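You operate a simulated robot arm through the tools that you are given. There is no shell and no other tool.

You run a simulated robot arm. Do the job below in one go: nothing can be reset, and whatever is moved stays where it is left.

JOB
Run the soak pot to its LINE and top up the fresh tank to FILL.
Fine: both columns end in their green bands, the feed and fill levers shut.

It is judged by the outcome, as a careful person would: the job done as asked, and still so three seconds after it is handed in. It fails if anything else is knocked over, pushed out of place, dropped, spilled or broken.

ROBOT AND FRAMES
A 6-joint arm with a two-finger gripper, fixed in place. Base frame: the origin is on the floor under the middle of its stand, x ahead of it, y to its left, z up. Readings come in m, degrees, newtons and seconds.
With the tool pointing down near the work surface it reaches from about 0.3 to 0.7 m from the base axis. Its first joint turns from -166.0 to 166.0 degrees. Payload 3.18 kg.
The TCP is the grasp point between the finger pads, 0.03 m short of the fingertips. In the tool frame z runs along the fingers and y along their closing line. The gripper opens to 0.144 m; its body begins 0.103 m behind the TCP.
Orientation is told as [roll, pitch, yaw] about the base's x, y, z axes, in that order, counted from this pose: with the fingers straight down and closing along the base's y, the tool's x points along the base's -x, its y along +y and its z along -z.

CONTROLS
- The arm moves only by the tool move_arm. Its argument "motion" is a list of rows, each a list of 7 numbers: the turn, a rotation vector about the base's x, y, z in degrees, then the shift along the base's x, y, z in m, then the opening in per cent of the stroke, from 0 (shut) to 100 (fully open). In form: [[wx, wy, wz, x, y, z, jaw], ...]. A call has 1 to 20 rows; each row shifts and turns the commanded pose from where the row before left it. A row lasts 0.2 s, in which the tool goes at most 0.05 m and 8.6 degrees; a call with a longer step from one row to the next is refused whole, and so is a gripper value outside its range. Where a pose cannot be reached the arm comes as near as it can. A force on the tool above 40 N (or 10 N above the force at the start of the call, whichever is more), or a blocked arm, ends the call early, and 0.2 s more pass. The fingers move at their own pace (about 0.1867 m/s each) and stop on an object; they squeeze with about 43 N. The grip force told is the motor's: it shows also when the fingers shut on nothing. Time passes only in rows, and 0.2 s behind the last, so rows that do not move let the fingers close. The reply holds the time, the measured pose of the TCP, the force on the tool along the base axes, the opening and the grip force, in the units named above and with some noise, with the torque about the TCP (base axes, N m) and any sound that the robot's microphone picked up.
- Cameras (640 x 400 px; columns grow to the right, rows downward): "scene" is fixed at [0.4028, -0.6531, 1.2162]; the picture's right is [1.00, -0.01, 0.00], its down [-0.01, -0.47, -0.88] and it looks along [0.01, 0.88, -0.47] (base axes); focal length 310 px, centre (320, 200). "wrist" rides on the gripper at [0.076, 0.016, -0.143] in the tool frame; the picture's right is [-0.21, 0.98, 0.00], its down [-0.84, -0.18, -0.51] and it looks along [-0.50, -0.11, 0.86] (tool axes); focal length 218 px, centre (320, 200). There is no depth. A picture from a camera that has moved, and an enlarged one, comes with that camera's place and axes in the base frame and with its lens. The place of the scene camera against the robot may be out by one fixed shift of up to 0.018 m in any direction.
- camera(camera): a new picture of that camera. No time passes.
- enlarge(camera, box): a new picture of the part [left, top, right, bottom] of that camera's present view, enlarged. No time passes.
- job_done(): hands the job in; it is judged then, once.

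Nothing tells you positions but the pictures and the camera data. Unless the task says otherwise, let go and move clear before handing in.

The tools are called after ">>>" by a JSON object that holds its "name" and its "arguments". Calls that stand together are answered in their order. move_arm: Moves the arm, as the interface text tells. Its arguments: {"type":"object","properties":{"motion":{"type":"array","items":{"type":"array","items":{"type":"number"}}}},"required":["motion"]} The other tools are called the same way: camera (camera) takes a picture; enlarge (camera, box) takes an enlarged picture of a part of a camera's view; job_done () hands the job in.

At the start:

```text
time_s: 0.0
tool_pos: [0.2018, 0.4917, 0.8539]
ee_rot: [0.2, 0.0, -0.1]
force: [-0.9, -0.4, 1.1]
torque: [0.02, 0.01, 0.0]
opening: 0.1438
gripper_force: 0.1
```

scene: 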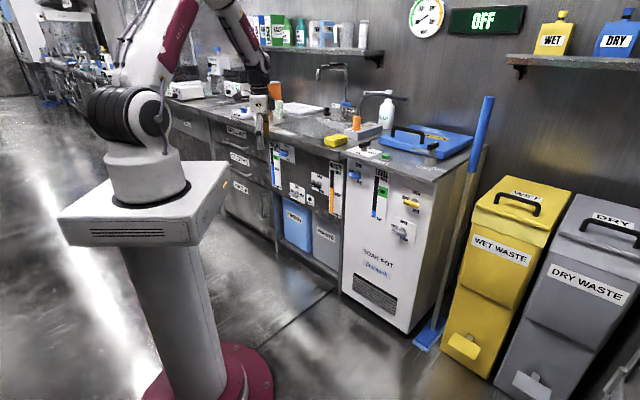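
wrist: 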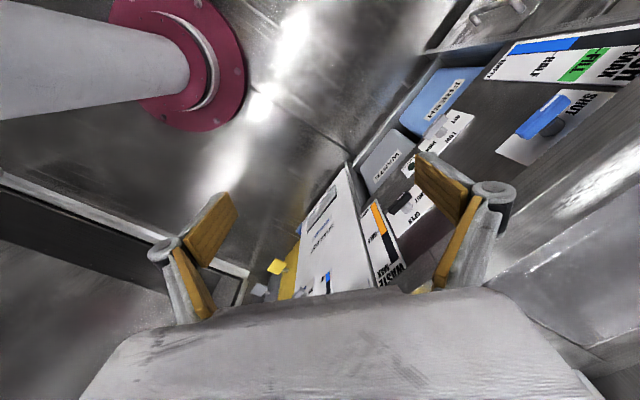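

I see a counter with a soak pot unit (white cabinet) and a fresh/waste gauge panel with levers, with the arm in front. I'll enlarge the pictures to read the labels before moving anything.

>>> {"name": "enlarge", "arguments": {"camera": "scene", "box": [340, 140, 450, 210]}}

>>> {"name": "enlarge", "arguments": {"camera": "scene", "box": [260, 130, 350, 250]}}

>>> {"name": "enlarge", "arguments": {"camera": "scene", "box": [330, 140, 480, 330]}}

>>> {"name": "enlarge", "arguments": {"camera": "wrist", "box": [320, 20, 640, 300]}}

>>> {"name": "enlarge", "arguments": {"camera": "scene", "box": [390, 0, 540, 60]}}

```text
5.71 times, centred on (395, 175) of scene
camera zoom: at [0.4028, -0.6531, 1.2162], right [1.0, -0.01, 0.0], down [-0.01, -0.47, -0.88], along [0.01, 0.88, -0.47], focal length 1771 px, centre (-109, 343)
```

zoom: 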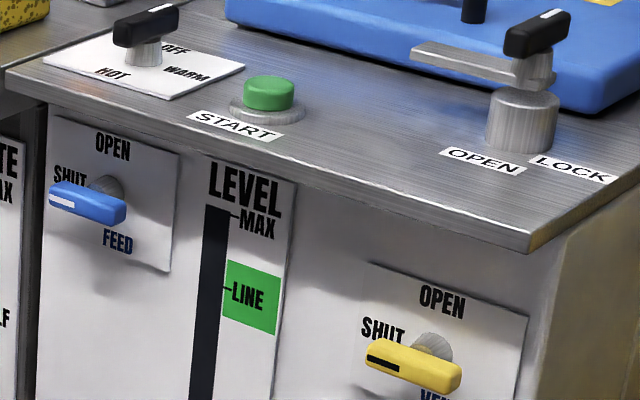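

```text
3.33 times, centred on (305, 190) of scene
camera zoom: at [0.4028, -0.6531, 1.2162], right [1.0, -0.01, 0.0], down [-0.01, -0.47, -0.88], along [0.01, 0.88, -0.47], focal length 1033 px, centre (370, 233)
```

zoom: 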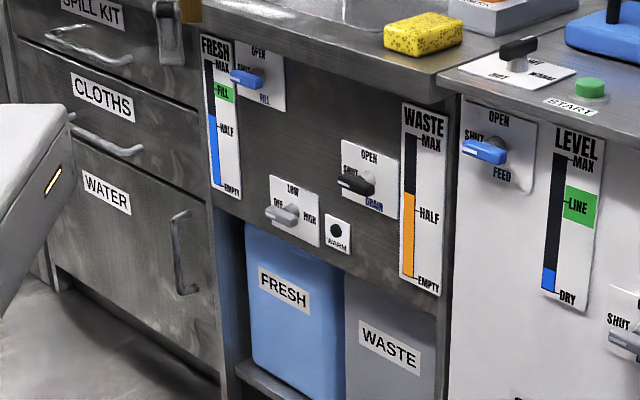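

```text
2.11 times, centred on (405, 235) of scene
camera zoom: at [0.4028, -0.6531, 1.2162], right [1.0, -0.01, 0.0], down [-0.01, -0.47, -0.88], along [0.01, 0.88, -0.47], focal length 652 px, centre (141, 126)
```

zoom: 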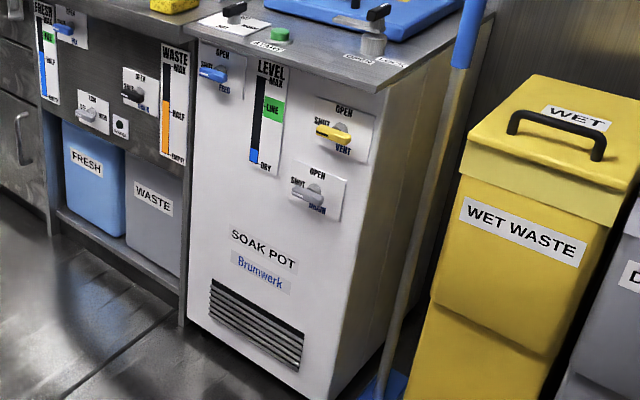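

```text
1.43 times, centred on (480, 160) of wrist
camera zoom: at [0.1259, 0.5072, 0.9952], right [0.21, 0.98, 0.0], down [0.84, -0.18, 0.51], along [0.5, -0.1, -0.86], focal length 312 px, centre (91, 257)
```

zoom: 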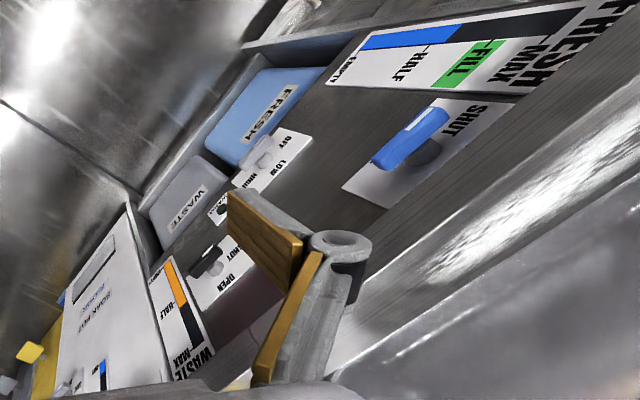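

```text
4.27 times, centred on (465, 30) of scene
camera zoom: at [0.4028, -0.6531, 1.2162], right [1.0, -0.01, 0.0], down [-0.01, -0.47, -0.88], along [0.01, 0.88, -0.47], focal length 1322 px, centre (-299, 925)
```

zoom: 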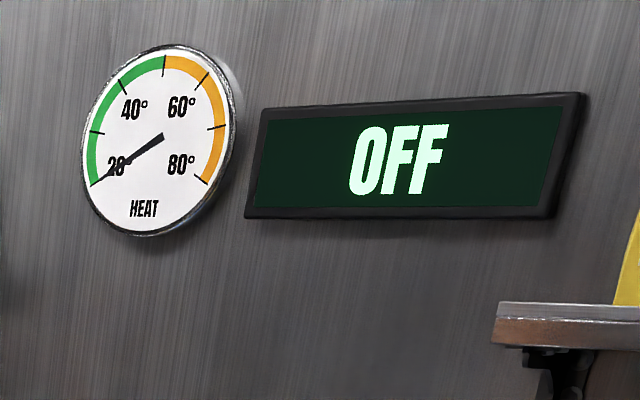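

The front panels of the counter run diagonally, at about x+y≈1.04, with FRESH/FILL on the left and the soak pot FEED/LEVEL on the right. I'll swing the arm to face the panel horizontally at a safe stand-off and look again.

>>> {"name": "move_arm", "arguments": {"motion": [[0, 0, 7.5, 0.0093, -0.0078, 0, 100], [0, 0, 7.5, 0.0093, -0.0078, 0, 100], [0, 0, 7.5, 0.0093, -0.0078, 0, 100], [0, 0, 7.5, 0.0093, -0.0078, 0, 100], [0, 0, 7.5, 0.0093, -0.0078, 0, 100], [0, 0, 7.5, 0.0093, -0.0078, 0, 100], [5.785, -5.785, 0, 0.0093, -0.0078, 0, 100], [5.785, -5.785, 0, 0.0093, -0.0078, 0, 100], [5.785, -5.785, 0, 0.0093, -0.0078, 0, 100], [5.785, -5.785, 0, 0.0093, -0.0078, 0, 100], [5.785, -5.785, 0, 0.0093, -0.0078, 0, 100], [5.785, -5.785, 0, 0.0093, -0.0078, 0, 100], [5.785, -5.785, 0, 0.0093, -0.0078, 0, 100], [5.785, -5.785, 0, 0.0093, -0.0078, 0, 100], [5.785, -5.785, 0, 0.0093, -0.0078, 0, 100], [5.785, -5.785, 0, 0.0093, -0.0078, 0, 100], [5.785, -5.785, 0, 0.0093, -0.0078, 0, 100]]}}

```text
time_s: 3.6
tool_pos: [0.3735, 0.4285, 0.9429]
ee_rot: [-7.6, -64.4, 48.3]
force: [0.1, 0.5, -0.4]
torque: [0.0, 0.01, 0.01]
opening: 0.1441
gripper_force: 0.0
out of reach, approached as far as the arm can: row 10, 13, 14, 15, 16, 17
```

The arm couldn't quite reach that pose, probably because it was too folded. I'll look at both views before going on.

>>> {"name": "camera", "arguments": {"camera": "scene"}}

>>> {"name": "camera", "arguments": {"camera": "wrist"}}

```text
taken
```

scene: 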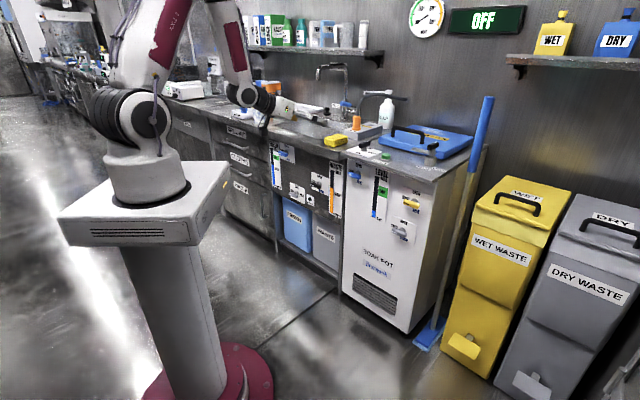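

```text
taken
camera wrist: at [0.2425, 0.3334, 0.9327], right [-0.59, 0.8, 0.13], down [0.01, -0.16, 0.99], along [0.81, 0.58, 0.09], focal length 218 px, centre (320, 200)
```

wrist: 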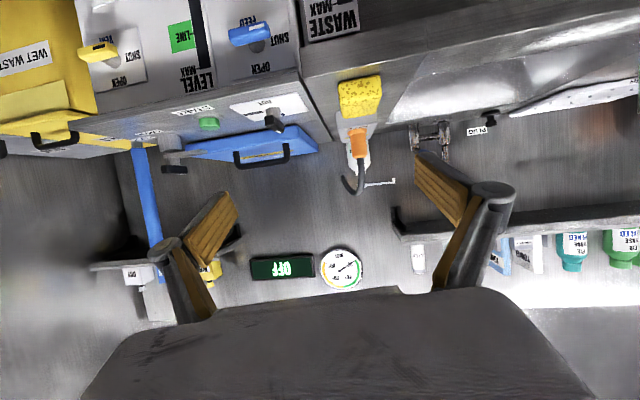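

The FEED lever triangulates to about (0.55, 0.47, 0.71) and the display and thermometer are on the wall behind. I'll push the commanded pose outward so the tool can level off, then look again.

>>> {"name": "move_arm", "arguments": {"motion": [[0, 0, 0, 0.02, 0.02, 0, 100], [0, 0, 0, 0.02, 0.02, 0, 100], [0, 0, 0, 0.015, 0.015, 0, 100], [0, 0, 0, 0.01, 0.01, 0, 100], [0, 0, 0, 0, 0, 0, 100]]}}

```text
time_s: 4.8
tool_pos: [0.4387, 0.4923, 0.9449]
ee_rot: [-7.6, -64.4, 48.3]
force: [0.4, 0.1, 0.2]
torque: [-0.01, -0.01, 0.02]
opening: 0.1441
gripper_force: 0.0
```

The command follows the pose actually reached, so I now have the tool nearly level. Next I'll level it fully facing the panel, backing off slightly and lowering a bit.

>>> {"name": "move_arm", "arguments": {"motion": [[4.94, -4.08, 1.05, 0.0, -0.0225, -0.0225, 100], [4.94, -4.08, 1.05, 0.0, -0.0225, -0.0225, 100], [4.94, -4.08, 1.05, 0.0, -0.0225, -0.0225, 100], [4.94, -4.08, 1.05, 0.0, -0.0225, -0.0225, 100], [0, 0, 0, 0, 0, -0.02, 100], [0, 0, 0, 0, 0, -0.02, 100]]}}

>>> {"name": "camera", "arguments": {"camera": "wrist"}}

>>> {"name": "camera", "arguments": {"camera": "scene"}}

```text
time_s: 6.2
tool_pos: [0.4479, 0.4931, 0.9048]
ee_rot: [-8.6, -67.9, 49.4]
force: [0.0, -1.0, 0.9]
torque: [-0.01, 0.0, 0.02]
opening: 0.1439
gripper_force: 0.1
out of reach, approached as far as the arm can: row 1, 2, 3, 4, 5, 6
```

```text
taken
camera wrist: at [0.3169, 0.3975, 0.8844], right [-0.6, 0.79, 0.14], down [-0.04, -0.2, 0.98], along [0.8, 0.58, 0.15], focal length 218 px, centre (320, 200)
```

wrist: 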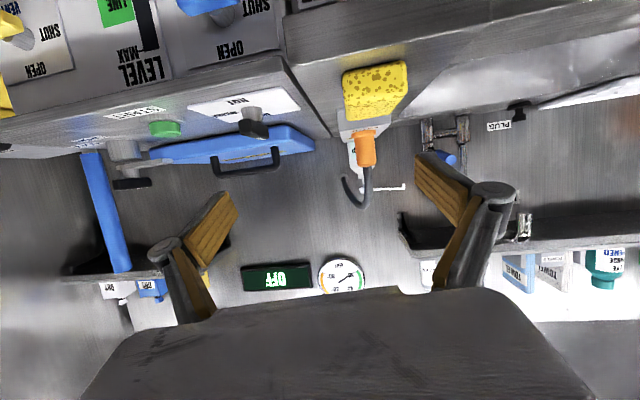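

```text
taken
```

scene: 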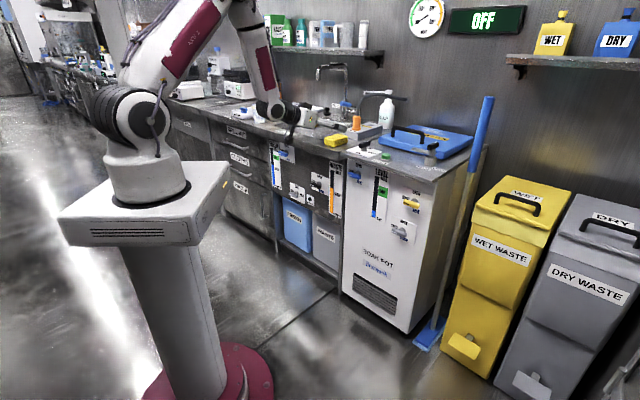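

The wrist can't bend much past the forearm, so a horizontal tool isn't reachable here. I'll use a tool pose tilted about 45° down towards the panel, and first take close wrist pictures to locate the levers.

>>> {"name": "move_arm", "arguments": {"motion": [[-3.38, 4.76, 0.72, -0.017, -0.0333, -0.0137, 100], [-3.38, 4.76, 0.72, -0.017, -0.0333, -0.0137, 100], [-3.38, 4.76, 0.72, -0.017, -0.0333, -0.0137, 100], [-3.38, 4.76, 0.72, -0.017, -0.0333, -0.0137, 100], [0, 0, 0, 0, 0, 0, 50], [0, 0, 0, 0, 0, 0, 0], [0, 0, 0, 0, 0, 0, 0]]}}

>>> {"name": "camera", "arguments": {"camera": "wrist"}}

>>> {"name": "camera", "arguments": {"camera": "scene"}}

```text
time_s: 7.8
tool_pos: [0.3556, 0.4094, 0.8786]
ee_rot: [-2.0, -45.0, 45.9]
force: [0.1, 0.5, 0.4]
torque: [-0.03, -0.01, 0.0]
opening: 0.0
gripper_force: 31.1
out of reach, approached as far as the arm can: row 1, 2, 3, 4
```

```text
taken
camera wrist: at [0.2327, 0.3126, 0.923], right [-0.58, 0.8, 0.12], down [0.28, 0.05, 0.96], along [0.76, 0.59, -0.25], focal length 218 px, centre (320, 200)
```

wrist: 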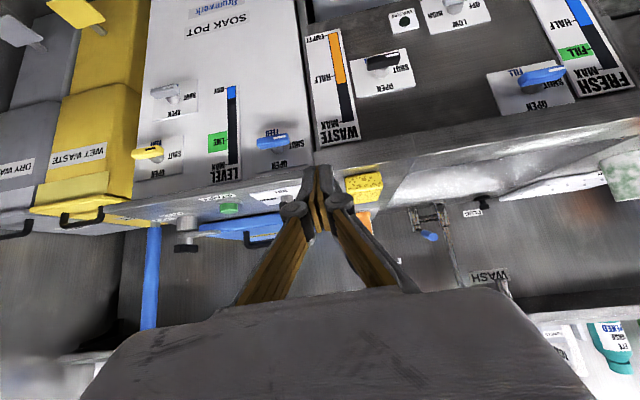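

```text
taken
```

scene: 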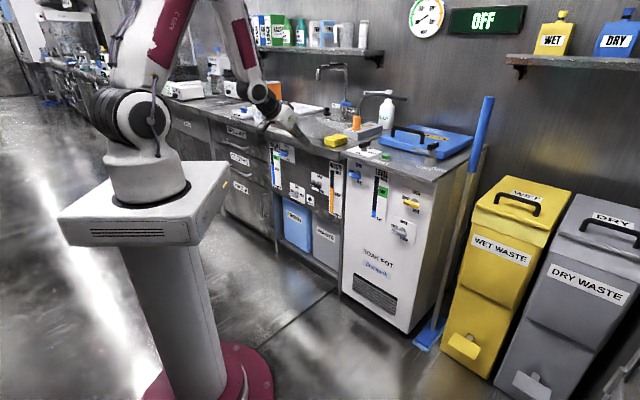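

I now have a clear view of both gauges and all levers. I'll enlarge the important parts to measure them.

>>> {"name": "enlarge", "arguments": {"camera": "wrist", "box": [200, 70, 340, 190]}}

>>> {"name": "enlarge", "arguments": {"camera": "wrist", "box": [470, 0, 640, 130]}}

>>> {"name": "enlarge", "arguments": {"camera": "scene", "box": [260, 140, 310, 200]}}

>>> {"name": "enlarge", "arguments": {"camera": "scene", "box": [340, 145, 400, 225]}}

>>> {"name": "enlarge", "arguments": {"camera": "wrist", "box": [260, 140, 400, 260]}}

```text
3.33 times, centred on (270, 130) of wrist
camera zoom: at [0.2327, 0.3126, 0.923], right [-0.58, 0.8, 0.12], down [0.28, 0.05, 0.96], along [0.76, 0.59, -0.25], focal length 728 px, centre (487, 433)
```

zoom: 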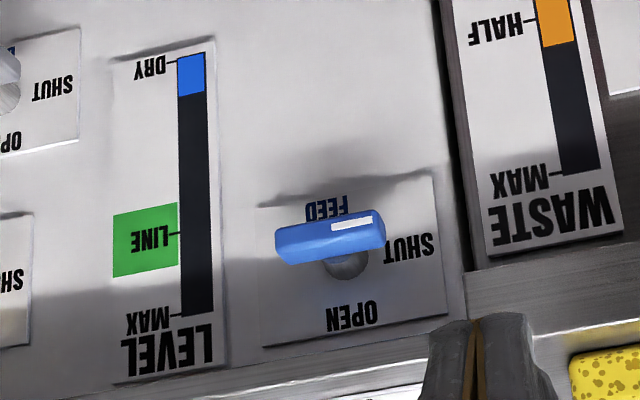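

```text
3.08 times, centred on (555, 65) of wrist
camera zoom: at [0.2327, 0.3126, 0.923], right [-0.58, 0.8, 0.12], down [0.28, 0.05, 0.96], along [0.76, 0.59, -0.25], focal length 672 px, centre (-403, 615)
```

zoom: 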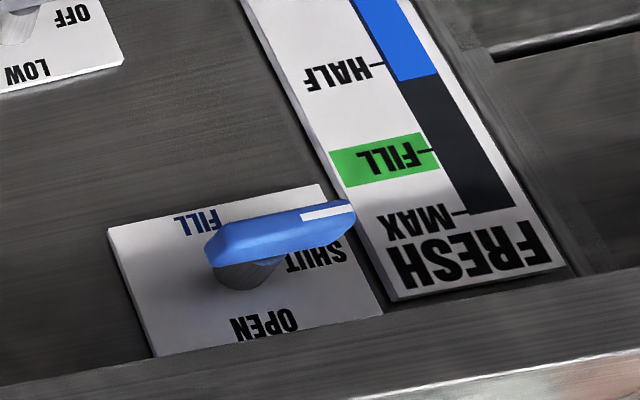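

```text
6.67 times, centred on (285, 170) of scene
camera zoom: at [0.4028, -0.6531, 1.2162], right [1.0, -0.01, 0.0], down [-0.01, -0.47, -0.88], along [0.01, 0.88, -0.47], focal length 2066 px, centre (553, 400)
```

zoom: 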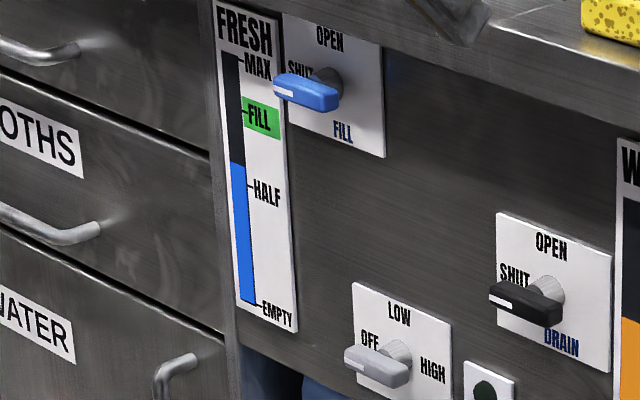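

```text
5.00 times, centred on (370, 185) of scene
camera zoom: at [0.4028, -0.6531, 1.2162], right [1.0, -0.01, 0.0], down [-0.01, -0.47, -0.88], along [0.01, 0.88, -0.47], focal length 1550 px, centre (70, 275)
```

zoom: 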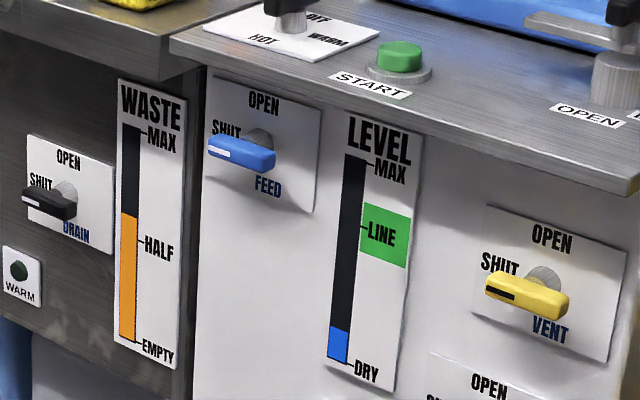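

```text
3.33 times, centred on (330, 200) of wrist
camera zoom: at [0.2327, 0.3126, 0.923], right [-0.58, 0.8, 0.12], down [0.28, 0.05, 0.96], along [0.76, 0.59, -0.25], focal length 728 px, centre (287, 200)
```

zoom: 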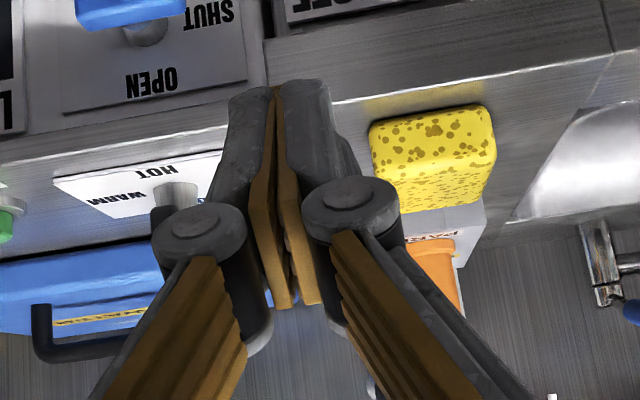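

The panel sits at about 0.748 m along the 45° direction. The FEED bar is near (0.552, 0.472, 0.712) and the FILL bar near (0.237, 0.776, 0.70). My plan is to turn the levers by pressing a bar end with the closed fingertips, right end down to open and left end down to shut. I'll move to a stand-off in front of FEED first.

>>> {"name": "move_arm", "arguments": {"motion": [[0, 0, 0, 0.0328, -0.0025, -0.0107, 0], [-2, 2.7, 0.13, 0.0328, -0.0025, -0.0107, 0], [-2, 2.7, 0.13, 0.0328, -0.0025, -0.0107, 0], [-2, 2.7, 0.13, 0.0328, -0.0025, -0.0107, 0], [0, 0, 0, 0.0328, -0.0025, -0.0107, 0], [0, 0, 0, 0, 0, 0, 0]]}}

>>> {"name": "camera", "arguments": {"camera": "wrist"}}

>>> {"name": "camera", "arguments": {"camera": "scene"}}

```text
time_s: 9.2
tool_pos: [0.4115, 0.4802, 0.8289]
ee_rot: [1.9, -35.5, 44.1]
force: [0.1, -0.3, 1.2]
torque: [-0.01, 0.0, 0.02]
opening: 0.0
gripper_force: 31.0
out of reach, approached as far as the arm can: row 1, 2, 3, 4, 5
```

```text
taken
camera wrist: at [0.2985, 0.3867, 0.8995], right [-0.57, 0.81, 0.15], down [0.42, 0.13, 0.9], along [0.71, 0.57, -0.42], focal length 218 px, centre (320, 200)
```

wrist: 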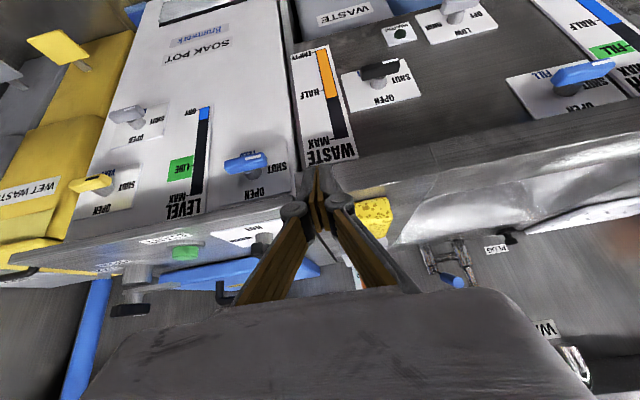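

```text
taken
```

scene: 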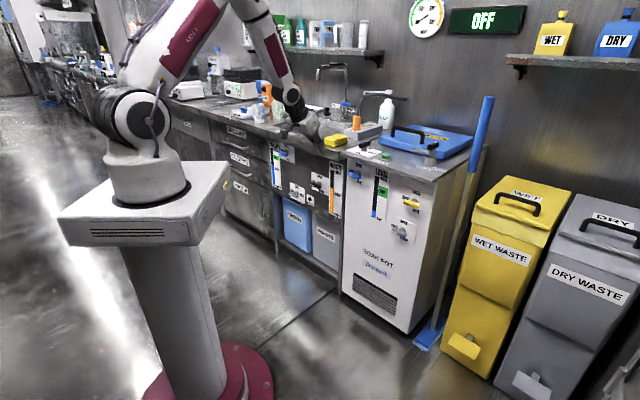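

The arm keeps stopping at the same azimuth of about 50°, so some joint is limiting it. I'll test by turning the whole pose about the base axis, with the tool yaw following along.

>>> {"name": "move_arm", "arguments": {"motion": [[0, 0, -3.33, 0.0257, -0.0263, 0, 0], [0, 0, -3.33, 0.0257, -0.0263, 0, 0], [0, 0, -3.33, 0.0257, -0.0263, 0, 0], [0, 0, 0, 0, 0, 0, 0]]}}

```text
time_s: 10.2
tool_pos: [0.4844, 0.4034, 0.8283]
ee_rot: [1.8, -35.5, 34.0]
force: [-0.1, -0.6, 0.2]
torque: [0.0, 0.01, 0.01]
opening: 0.0
gripper_force: 30.4
out of reach, approached as far as the arm can: row 1
```

That worked, so the limit is in the last wrist joint: the tool yaw must stay a few degrees below the arm azimuth. I'll keep the yaw around 29° and move to the pre-contact point in front of FEED's right end.

>>> {"name": "move_arm", "arguments": {"motion": [[0, 0, -5, 0.0165, -0.0025, -0.002, 0], [0, 0, 0, 0.0165, -0.0025, -0.002, 0], [0, 0, 0, 0, 0, 0, 0]]}}

>>> {"name": "camera", "arguments": {"camera": "wrist"}}

>>> {"name": "camera", "arguments": {"camera": "scene"}}

>>> {"name": "enlarge", "arguments": {"camera": "scene", "box": [310, 110, 450, 210]}}

>>> {"name": "enlarge", "arguments": {"camera": "wrist", "box": [220, 80, 420, 220]}}

```text
time_s: 11.0
tool_pos: [0.5171, 0.4004, 0.824]
ee_rot: [1.9, -35.6, 29.1]
force: [0.1, 0.2, 1.0]
torque: [0.03, -0.01, 0.0]
opening: 0.0
gripper_force: 30.6
```

```text
taken
camera wrist: at [0.3854, 0.338, 0.8931], right [-0.34, 0.93, 0.15], down [0.44, 0.02, 0.9], along [0.83, 0.38, -0.41], focal length 218 px, centre (320, 200)
```

wrist: 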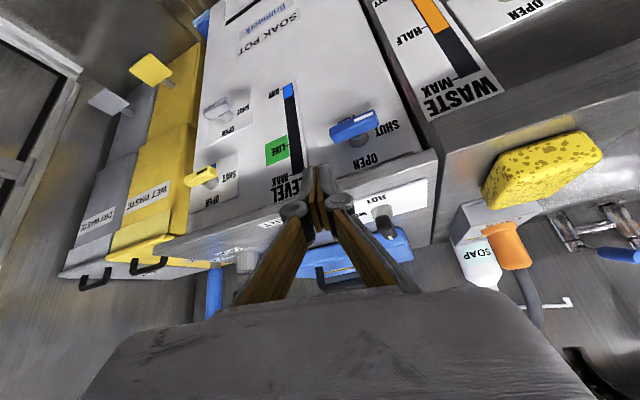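

```text
taken
```

scene: 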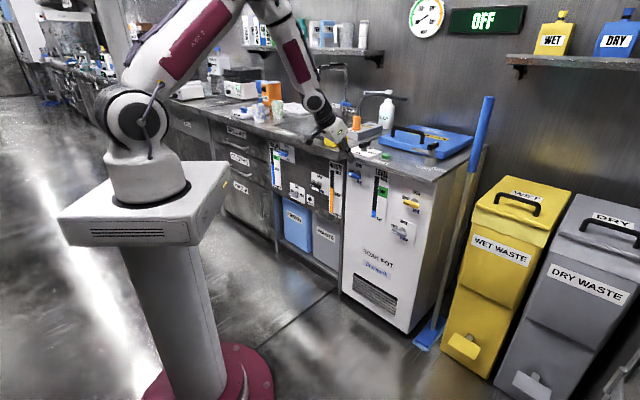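

```text
4.00 times, centred on (380, 160) of scene
camera zoom: at [0.4028, -0.6531, 1.2162], right [1.0, -0.01, 0.0], down [-0.01, -0.47, -0.88], along [0.01, 0.88, -0.47], focal length 1240 px, centre (80, 360)
```

zoom: 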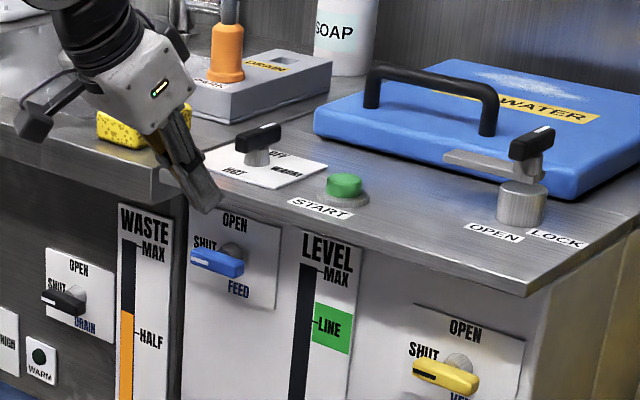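

```text
2.86 times, centred on (320, 150) of wrist
camera zoom: at [0.3854, 0.338, 0.8931], right [-0.34, 0.93, 0.15], down [0.44, 0.02, 0.9], along [0.83, 0.38, -0.41], focal length 624 px, centre (320, 343)
```

zoom: 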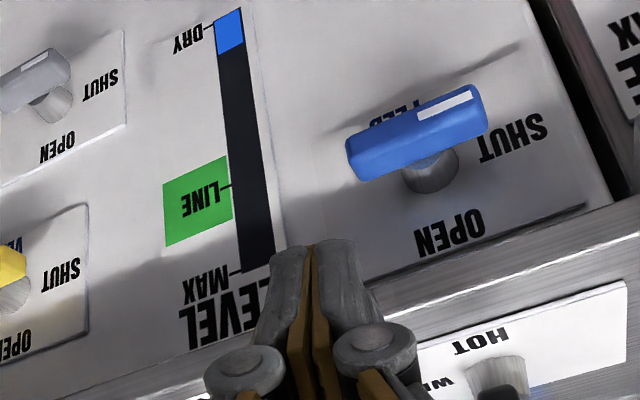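

The FEED bar centre fixes at about (0.549, 0.470, 0.7135), 6 cm long and centred on its hub. I'll now bring the closed fingertips to just above its right end and check before pressing.

>>> {"name": "move_arm", "arguments": {"motion": [[0, 0, 0, 0.0044, 0.0231, 0, 0], [0, 0, 0, 0.0127, 0.008, -0.0209, 0], [0, 0, 0, 0.0127, 0.008, -0.0209, 0], [0, 0, 0, 0.0127, 0.008, -0.0209, 0], [0, 0, 0, 0, 0, 0, 0]]}}

>>> {"name": "camera", "arguments": {"camera": "wrist"}}

>>> {"name": "enlarge", "arguments": {"camera": "scene", "box": [330, 130, 410, 190]}}

>>> {"name": "enlarge", "arguments": {"camera": "wrist", "box": [220, 80, 420, 220]}}

```text
time_s: 12.2
tool_pos: [0.5584, 0.4412, 0.7572]
ee_rot: [2.0, -35.1, 29.3]
force: [-19.2, -17.5, -11.5]
torque: [0.44, -0.69, 0.37]
opening: 0.0
gripper_force: 30.4
```

```text
taken
camera wrist: at [0.4263, 0.3813, 0.8281], right [-0.34, 0.93, 0.15], down [0.45, 0.02, 0.89], along [0.83, 0.37, -0.42], focal length 218 px, centre (320, 200)
```

wrist: 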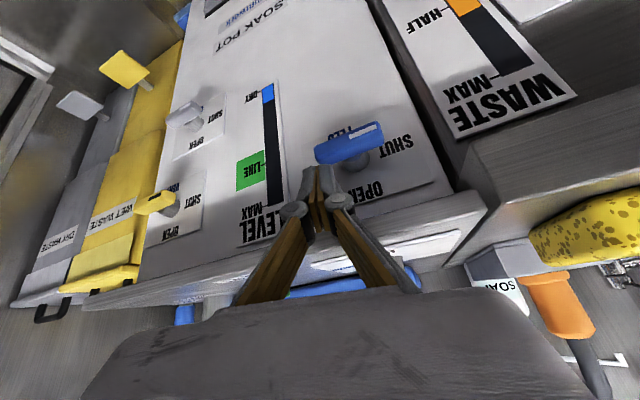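

```text
6.67 times, centred on (370, 160) of scene
camera zoom: at [0.4028, -0.6531, 1.2162], right [1.0, -0.01, 0.0], down [-0.01, -0.47, -0.88], along [0.01, 0.88, -0.47], focal length 2066 px, centre (-13, 467)
```

zoom: 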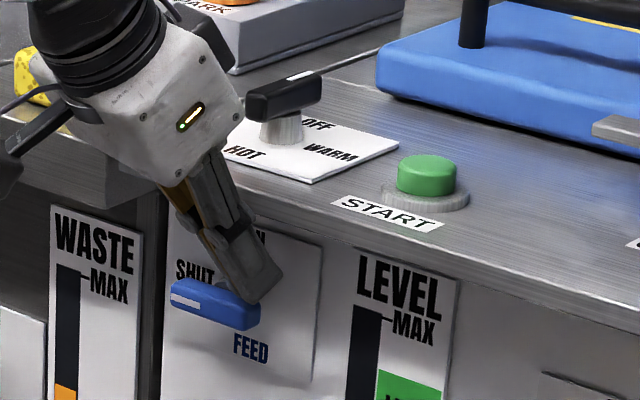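

```text
2.86 times, centred on (320, 150) of wrist
camera zoom: at [0.4263, 0.3813, 0.8281], right [-0.34, 0.93, 0.15], down [0.45, 0.02, 0.89], along [0.83, 0.37, -0.42], focal length 624 px, centre (320, 343)
```

zoom: 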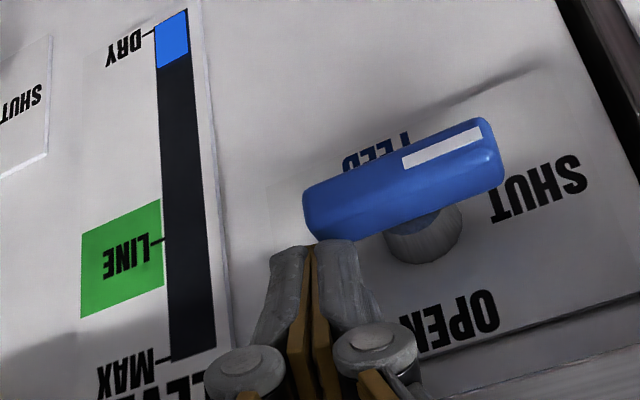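

The finger knuckles are resting against the pot's top edge (26 N), so this steep tilt doesn't fit under the overhang. The lever hasn't moved. I'll back straight off and then try a level tool rolled within the allowed wrist range, so I can grip the lever from the front.

>>> {"name": "move_arm", "arguments": {"motion": [[0, 0, 0, -0.02, -0.02, 0, 0], [0, 0, 0, -0.03, -0.03, 0.005, 0], [0, 0, 0, -0.025, -0.025, 0.005, 0], [0, 0, 0, 0, 0, 0, 0]]}}

>>> {"name": "enlarge", "arguments": {"camera": "scene", "box": [330, 120, 450, 210]}}

```text
time_s: 13.2
tool_pos: [0.4936, 0.3672, 0.7767]
ee_rot: [0.6, -35.2, 30.5]
force: [-0.1, -0.2, 0.6]
torque: [-0.01, 0.04, 0.04]
opening: 0.0
gripper_force: 30.5
out of reach, approached as far as the arm can: row 3
```

```text
4.44 times, centred on (390, 165) of scene
camera zoom: at [0.4028, -0.6531, 1.2162], right [1.0, -0.01, 0.0], down [-0.01, -0.47, -0.88], along [0.01, 0.88, -0.47], focal length 1378 px, centre (9, 356)
```

zoom: 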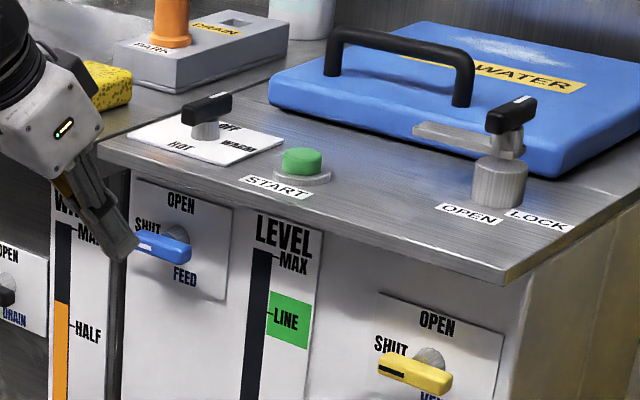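

The arm is clear and the lever is untouched. I'll roll and level the tool towards a horizontal pose with the fingers closing vertically, in two halves.

>>> {"name": "move_arm", "arguments": {"motion": [[7.37, 1.34, -2.66, 0, 0, 0, 0], [7.37, 1.34, -2.66, 0, 0, 0, 0], [7.37, 1.34, -2.66, 0, 0, 0, 0], [7.37, 1.34, -2.66, 0, 0, 0, 0], [7.37, 1.34, -2.66, 0, 0, 0, 0], [7.37, 1.34, -2.66, 0, 0, 0, 0], [0, 0, 0, 0, 0, 0, 0]]}}

>>> {"name": "camera", "arguments": {"camera": "scene"}}

```text
time_s: 14.8
tool_pos: [0.493, 0.3686, 0.7754]
ee_rot: [0.6, -35.1, 30.6]
force: [0.2, 0.5, -0.9]
torque: [0.03, 0.01, 0.02]
opening: 0.0
gripper_force: 30.8
out of reach, approached as far as the arm can: row 1, 2, 3, 4, 5, 6
```

```text
taken
```

scene: 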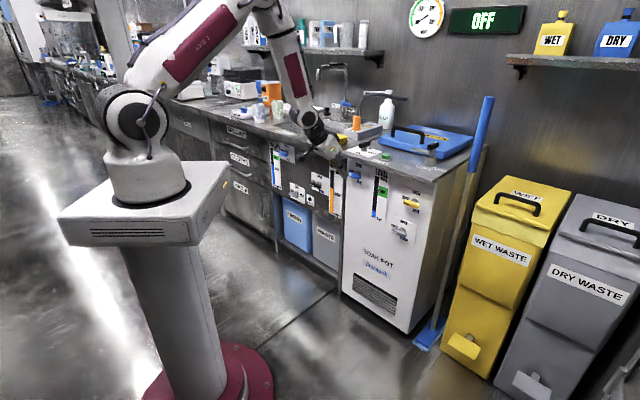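

That rotation was refused entirely, so I'll probe the joint limits separately: first a pure roll about the tool axis.

>>> {"name": "move_arm", "arguments": {"motion": [[4.0, 2.4, -6.5, 0, 0, 0, 0], [4.0, 2.4, -6.5, 0, 0, 0, 0], [4.0, 2.4, -6.5, 0, 0, 0, 0], [4.0, 2.4, -6.5, 0, 0, 0, 0]]}}

```text
time_s: 15.8
tool_pos: [0.4927, 0.3669, 0.7766]
ee_rot: [0.7, -35.2, 30.5]
force: [0.0, 0.1, -0.3]
torque: [0.0, 0.03, 0.01]
opening: 0.0
gripper_force: 30.9
out of reach, approached as far as the arm can: row 1, 2, 3, 4
```

Positive roll is blocked; I'll test the opposite roll direction.

>>> {"name": "move_arm", "arguments": {"motion": [[-4.0, -2.4, 6.5, 0, 0, 0, 0], [-4.0, -2.4, 6.5, 0, 0, 0, 0], [-4.0, -2.4, 6.5, 0, 0, 0, 0]]}}

>>> {"name": "enlarge", "arguments": {"camera": "scene", "box": [80, 0, 380, 200]}}

```text
time_s: 16.6
tool_pos: [0.4934, 0.3674, 0.7774]
ee_rot: [-15.7, -31.7, 59.2]
force: [0.7, 0.2, 0.2]
torque: [0.0, -0.03, 0.02]
opening: 0.0001
gripper_force: 30.5
```

```text
2.00 times, centred on (230, 100) of scene
camera zoom: at [0.4028, -0.6531, 1.2162], right [1.0, -0.01, 0.0], down [-0.01, -0.47, -0.88], along [0.01, 0.88, -0.47], focal length 620 px, centre (500, 400)
```

zoom: 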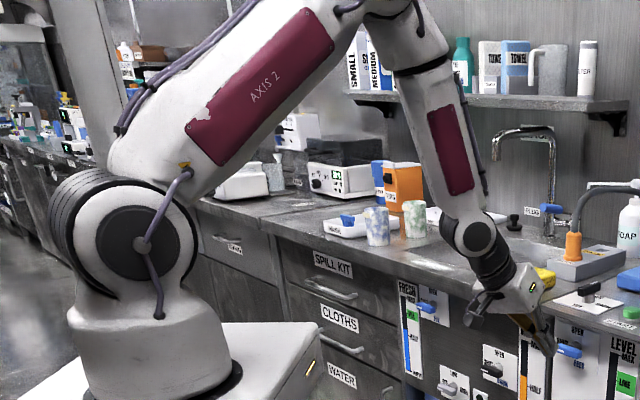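

Negative roll works freely, so I'll use the orientation with fingers closing vertically and the camera on the right-hand side. I'm turning towards that horizontal pose now in steps.

>>> {"name": "move_arm", "arguments": {"motion": [[-1.668, -6.983, 3.944, 0, 0, 0, 0], [-1.668, -6.983, 3.944, 0, 0, 0, 0], [-1.668, -6.983, 3.944, 0, 0, 0, 0], [-1.668, -6.983, 3.944, 0, 0, 0, 0], [-1.668, -6.983, 3.944, 0, 0, 0, 0], [0, 0, 0, 0, 0, 0, 0]]}}

>>> {"name": "enlarge", "arguments": {"camera": "scene", "box": [80, 0, 380, 200]}}

```text
time_s: 18.0
tool_pos: [0.5179, 0.3926, 0.799]
ee_rot: [-55.6, -28.7, 100.3]
force: [-0.5, 0.3, 0.1]
torque: [-0.02, 0.01, -0.03]
opening: 0.0002
gripper_force: 30.4
out of reach, approached as far as the arm can: row 5
```

```text
2.00 times, centred on (230, 100) of scene
camera zoom: at [0.4028, -0.6531, 1.2162], right [1.0, -0.01, 0.0], down [-0.01, -0.47, -0.88], along [0.01, 0.88, -0.47], focal length 620 px, centre (500, 400)
```

zoom: 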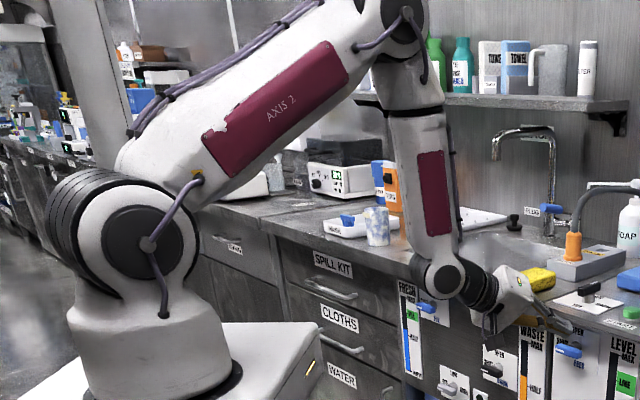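

The arm got to about 30° below level; being lower and farther out should free it. I'll move down in front of the FEED lever and continue levelling.

>>> {"name": "move_arm", "arguments": {"motion": [[0, 0, 0, -0.0075, 0.0155, -0.04, 0], [0, 0, 0, -0.0075, 0.0155, -0.04, 0], [-1.51, -7.17, 4.07, 0, 0, 0, 0], [-1.51, -7.17, 4.07, 0, 0, 0, 0], [-1.51, -7.17, 4.07, 0, 0, 0, 0], [0, 0, 0, 0, 0, 0, 0]]}}

>>> {"name": "camera", "arguments": {"camera": "wrist"}}

>>> {"name": "enlarge", "arguments": {"camera": "scene", "box": [80, 0, 380, 200]}}

```text
time_s: 18.7
tool_pos: [0.5282, 0.4448, 0.7372]
ee_rot: [-57.4, -28.6, 101.8]
force: [-29.1, -24.0, 29.4]
torque: [0.22, 0.02, 0.29]
opening: 0.0001
gripper_force: 30.6
out of reach, approached as far as the arm can: row 1, 2, 3
stopped in row 3: the force on the tool passed its limit at 106 N (the readings are from after the stop); the commanded pose is now the measured one
```

```text
taken
camera wrist: at [0.4215, 0.3234, 0.7538], right [-0.63, 0.46, -0.62], down [-0.43, 0.46, 0.78], along [0.64, 0.76, -0.09], focal length 218 px, centre (320, 200)
```

wrist: 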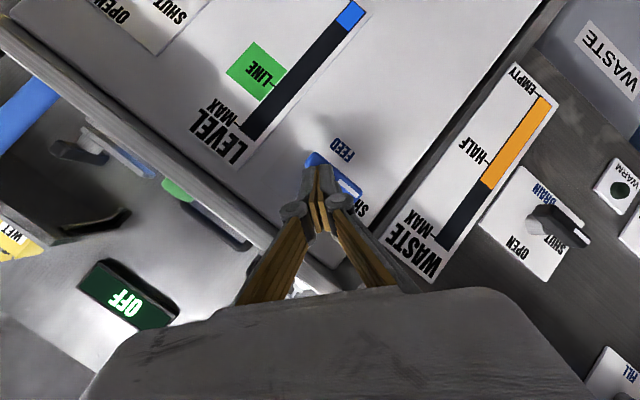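

```text
2.00 times, centred on (230, 100) of scene
camera zoom: at [0.4028, -0.6531, 1.2162], right [1.0, -0.01, 0.0], down [-0.01, -0.47, -0.88], along [0.01, 0.88, -0.47], focal length 620 px, centre (500, 400)
```

zoom: 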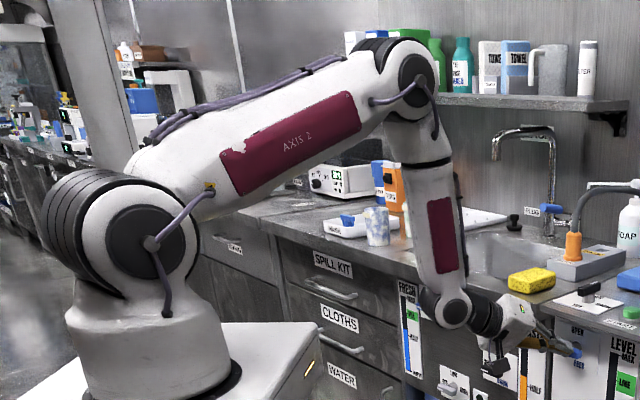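

The limit pushed the tool outward and the fingertip pressed against the lever's front face. I'll check the lever and gauges for any change before backing off.

>>> {"name": "enlarge", "arguments": {"camera": "scene", "box": [330, 140, 400, 200]}}

>>> {"name": "enlarge", "arguments": {"camera": "wrist", "box": [200, 0, 420, 250]}}

```text
6.67 times, centred on (365, 170) of scene
camera zoom: at [0.4028, -0.6531, 1.2162], right [1.0, -0.01, 0.0], down [-0.01, -0.47, -0.88], along [0.01, 0.88, -0.47], focal length 2066 px, centre (20, 400)
```

zoom: 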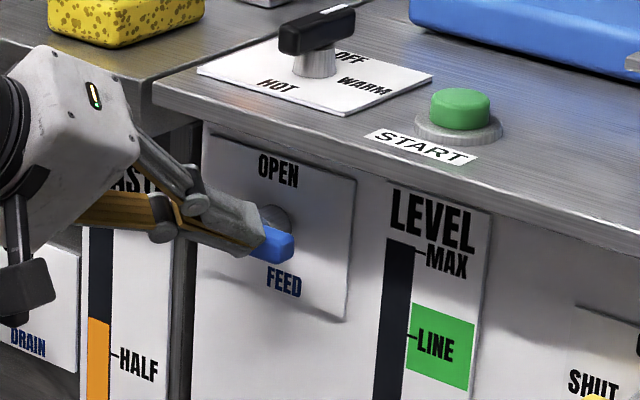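

```text
1.60 times, centred on (310, 125) of wrist
camera zoom: at [0.4215, 0.3234, 0.7538], right [-0.63, 0.46, -0.62], down [-0.43, 0.46, 0.78], along [0.64, 0.76, -0.09], focal length 349 px, centre (336, 320)
```

zoom: 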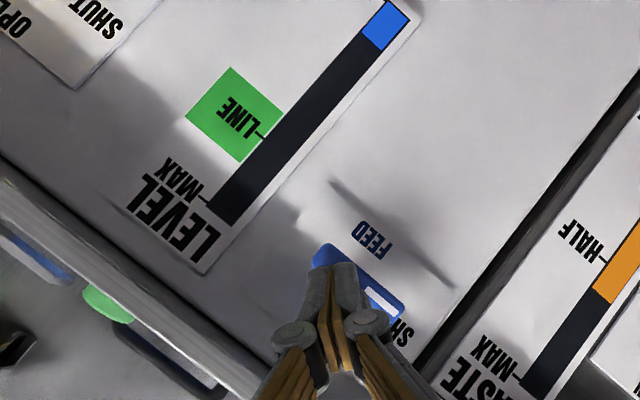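

The lever is unmoved and the column unchanged; only its front face was pressed. I'll back off while tilting the tool down to about 35° below level, a pose the arm can hold freely near the lever.

>>> {"name": "move_arm", "arguments": {"motion": [[0, 0, 0, -0.012, -0.012, 0.006, 0], [4.9, 6.27, -0.08, -0.014, -0.014, 0.01, 0], [4.9, 6.27, -0.08, -0.012, -0.012, 0.01, 0], [4.9, 6.27, -0.08, -0.007, -0.007, 0.008, 0], [0, 0, 0, 0, 0, 0, 0]]}}

>>> {"name": "camera", "arguments": {"camera": "wrist"}}

>>> {"name": "enlarge", "arguments": {"camera": "scene", "box": [310, 130, 410, 200]}}

```text
time_s: 19.9
tool_pos: [0.4391, 0.4772, 0.7837]
ee_rot: [-37.0, -43.6, 86.7]
force: [-1.0, -0.1, 0.4]
torque: [-0.04, 0.04, -0.01]
opening: 0.0
gripper_force: 30.6
out of reach, approached as far as the arm can: row 1, 2, 3, 4
```

```text
taken
camera wrist: at [0.3341, 0.3552, 0.8043], right [-0.75, 0.6, -0.28], down [-0.15, 0.26, 0.95], along [0.65, 0.75, -0.11], focal length 218 px, centre (320, 200)
```

wrist: 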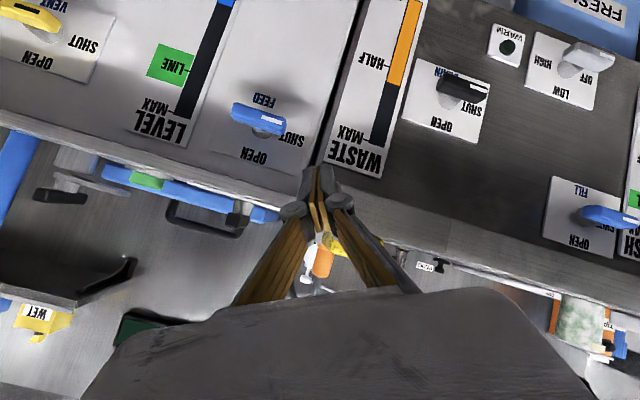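

```text
5.71 times, centred on (360, 165) of scene
camera zoom: at [0.4028, -0.6531, 1.2162], right [1.0, -0.01, 0.0], down [-0.01, -0.47, -0.88], along [0.01, 0.88, -0.47], focal length 1771 px, centre (91, 400)
```

zoom: 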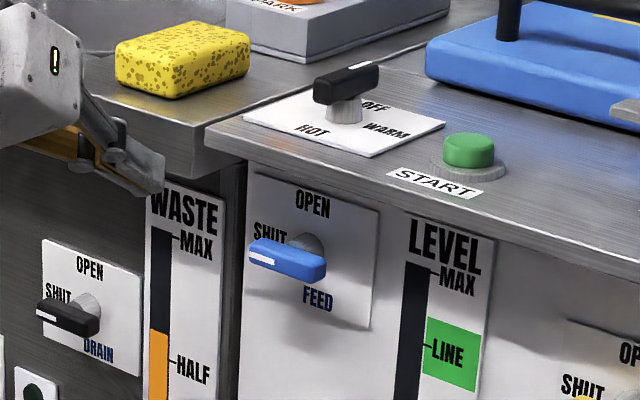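

I now understand the limit: the forearm-roll joint forces the tool to point at least ~14° to the right of the arm plane. A horizontal tool at azimuth ~29° should be reachable, so I'll rotate to that with fingers closing vertically and stand off in front of FEED.

>>> {"name": "move_arm", "arguments": {"motion": [[-3.505, -7.22, 1.0875, 0, 0, 0, 0], [-3.505, -7.22, 1.0875, 0, 0, 0, 0], [-3.505, -7.22, 1.0875, 0.002, -0.009, -0.011, 0], [-3.505, -7.22, 1.0875, 0.002, -0.009, -0.011, 0], [-3.505, -7.22, 1.0875, 0.002, -0.009, -0.011, 0], [-3.505, -7.22, 1.0875, 0.002, -0.009, -0.011, 0], [-3.505, -7.22, 1.0875, 0.002, -0.009, -0.011, 0], [-3.505, -7.22, 1.0875, 0.003, -0.009, -0.011, 0], [0, 0, 0, 0, 0, 0, 0]]}}

>>> {"name": "camera", "arguments": {"camera": "wrist"}}

>>> {"name": "camera", "arguments": {"camera": "scene"}}

```text
time_s: 20.6
tool_pos: [0.4544, 0.4932, 0.7933]
ee_rot: [-57.2, -32.7, 102.0]
force: [-16.6, -12.9, 9.8]
torque: [0.18, -0.21, -0.01]
opening: 0.0
gripper_force: 30.8
out of reach, approached as far as the arm can: row 2, 3
stopped in row 3: the force on the tool passed its limit at 68 N (the readings are from after the stop); the commanded pose is now the measured one
```

```text
taken
camera wrist: at [0.3501, 0.3698, 0.8046], right [-0.65, 0.49, -0.58], down [-0.42, 0.4, 0.81], along [0.63, 0.77, -0.05], focal length 218 px, centre (320, 200)
```

wrist: 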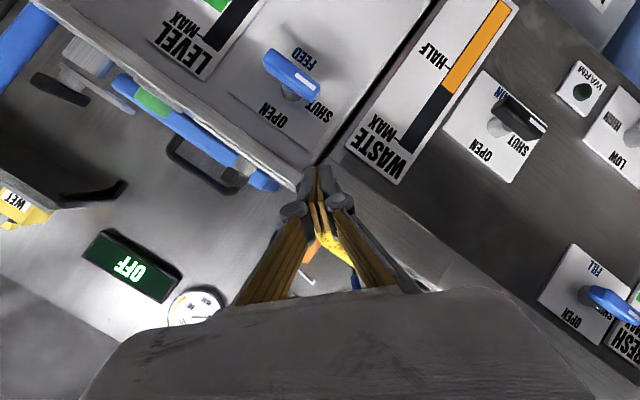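

```text
taken
```

scene: 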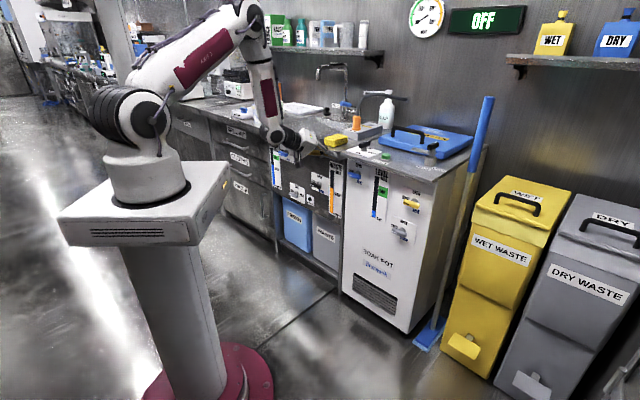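

The counter and pot top edge protrude to about D≈0.70 m, which is what the fingertip touched, and the wrist bends at most ~50°. I'll use a 35°-down tool at azimuth 29° with the fingers slightly open as a vertical fork around the lever's right end, so down opens it and up shuts it. First I'll back off and go to a stand-off.

>>> {"name": "move_arm", "arguments": {"motion": [[-6.3, -1.894, 3.432, -0.012, -0.012, 0.002, 0], [-6.3, -1.894, 3.432, -0.006, -0.01, 0, 0], [-6.3, -1.894, 3.432, 0.0251, -0.0211, -0.0215, 0], [-6.3, -1.894, 3.432, 0.0251, -0.0211, -0.0215, 0], [-6.3, -1.894, 3.432, 0.0251, -0.0211, -0.0215, 0], [0, 0, 0, 0, 0, 0, 0]]}}

>>> {"name": "camera", "arguments": {"camera": "wrist"}}

>>> {"name": "enlarge", "arguments": {"camera": "scene", "box": [300, 120, 420, 210]}}

```text
time_s: 22.0
tool_pos: [0.5155, 0.4064, 0.7315]
ee_rot: [-54.8, 0.0, 119.2]
force: [0.4, -0.4, -0.5]
torque: [0.02, -0.03, -0.02]
opening: 0.0
gripper_force: 30.4
```

```text
taken
camera wrist: at [0.4427, 0.2773, 0.7977], right [-0.59, -0.09, -0.8], down [-0.68, 0.59, 0.44], along [0.43, 0.81, -0.41], focal length 218 px, centre (320, 200)
```

wrist: 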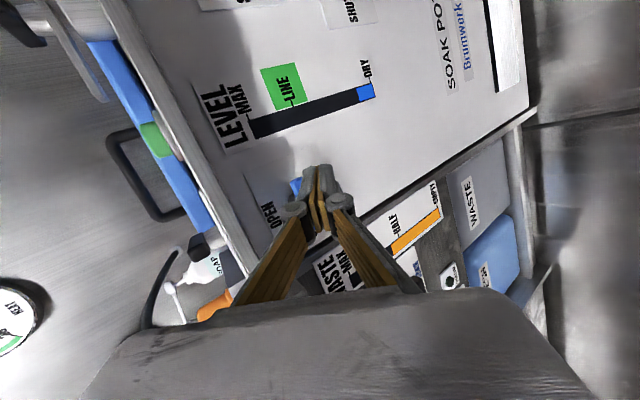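

```text
4.44 times, centred on (360, 165) of scene
camera zoom: at [0.4028, -0.6531, 1.2162], right [1.0, -0.01, 0.0], down [-0.01, -0.47, -0.88], along [0.01, 0.88, -0.47], focal length 1378 px, centre (142, 356)
```

zoom: 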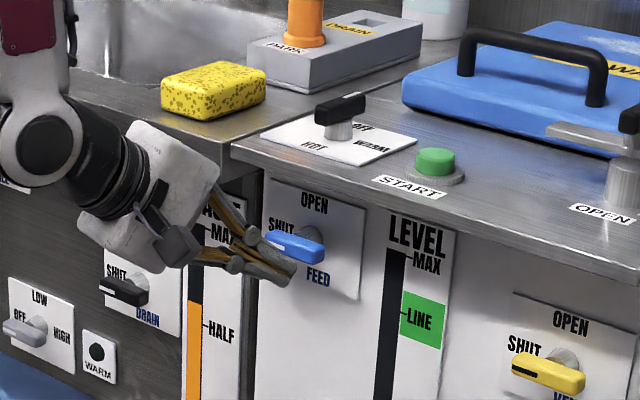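

The stand-off pose was reached cleanly with the LEVEL gauge in full view. I'll zoom the wrist view on the lever and tip to align the fork.

>>> {"name": "enlarge", "arguments": {"camera": "wrist", "box": [230, 60, 400, 260]}}

>>> {"name": "enlarge", "arguments": {"camera": "scene", "box": [340, 150, 390, 190]}}

```text
2.00 times, centred on (315, 160) of wrist
camera zoom: at [0.4427, 0.2773, 0.7977], right [-0.59, -0.09, -0.8], down [-0.68, 0.59, 0.44], along [0.43, 0.81, -0.41], focal length 436 px, centre (330, 280)
```

zoom: 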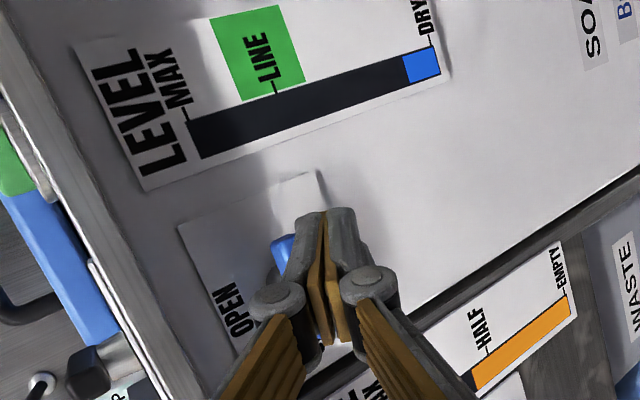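

```text
10.00 times, centred on (365, 170) of scene
camera zoom: at [0.4028, -0.6531, 1.2162], right [1.0, -0.01, 0.0], down [-0.01, -0.47, -0.88], along [0.01, 0.88, -0.47], focal length 3099 px, centre (-130, 500)
```

zoom: 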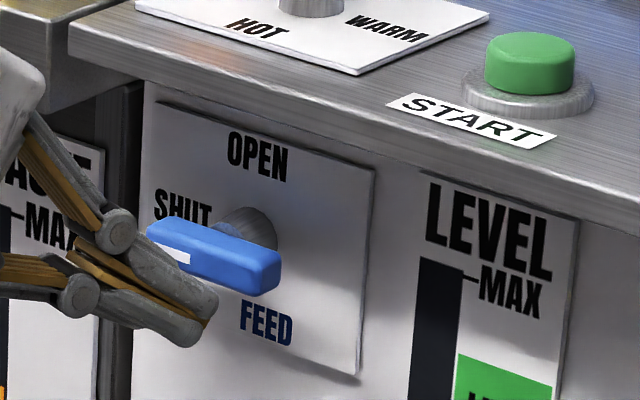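

The lever's right end is at about (0.57, 0.45, 0.715). I'll open the fingers to about 3.4 cm as a fork and advance towards the right end of the bar.

>>> {"name": "move_arm", "arguments": {"motion": [[0, 0, 0, 0, 0, 0, 24], [0, 0, 0, 0, 0, 0, 24], [0, 0, 0, 0.008, 0.0095, -0.0002, 24], [0, 0, 0, 0.008, 0.0095, -0.0002, 24], [0, 0, 0, 0, 0, 0, 24]]}}

>>> {"name": "enlarge", "arguments": {"camera": "wrist", "box": [200, 60, 440, 260]}}

>>> {"name": "enlarge", "arguments": {"camera": "scene", "box": [335, 145, 395, 193]}}

```text
time_s: 23.2
tool_pos: [0.5309, 0.4271, 0.73]
ee_rot: [-54.9, 0.0, 119.0]
force: [-0.5, -0.6, -0.1]
torque: [0.0, -0.01, 0.01]
opening: 0.0345
gripper_force: 0.0
```

```text
2.00 times, centred on (320, 160) of wrist
camera zoom: at [0.4579, 0.2988, 0.7978], right [-0.59, -0.09, -0.8], down [-0.68, 0.59, 0.44], along [0.43, 0.81, -0.41], focal length 436 px, centre (320, 280)
```

zoom: 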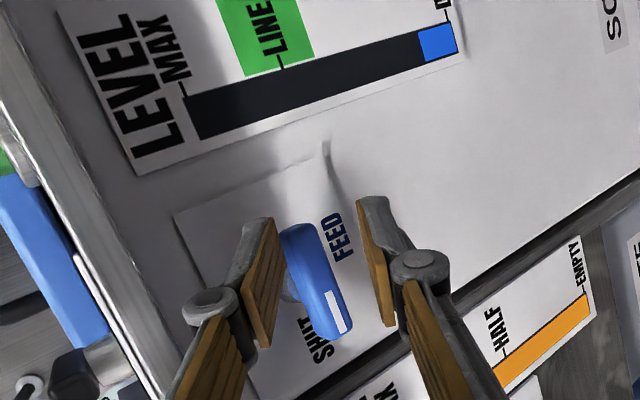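

```text
8.33 times, centred on (365, 169) of scene
camera zoom: at [0.4028, -0.6531, 1.2162], right [1.0, -0.01, 0.0], down [-0.01, -0.47, -0.88], along [0.01, 0.88, -0.47], focal length 2583 px, centre (-55, 458)
```

zoom: 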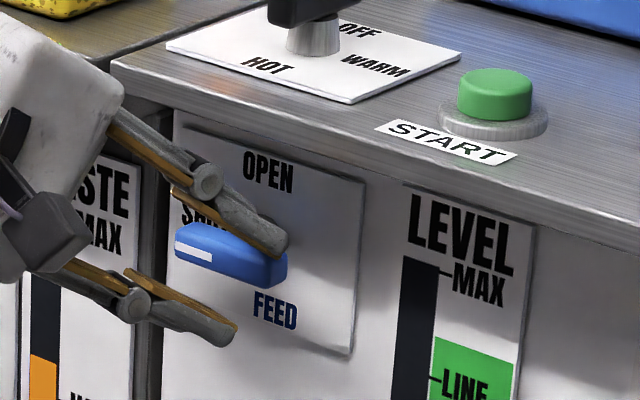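

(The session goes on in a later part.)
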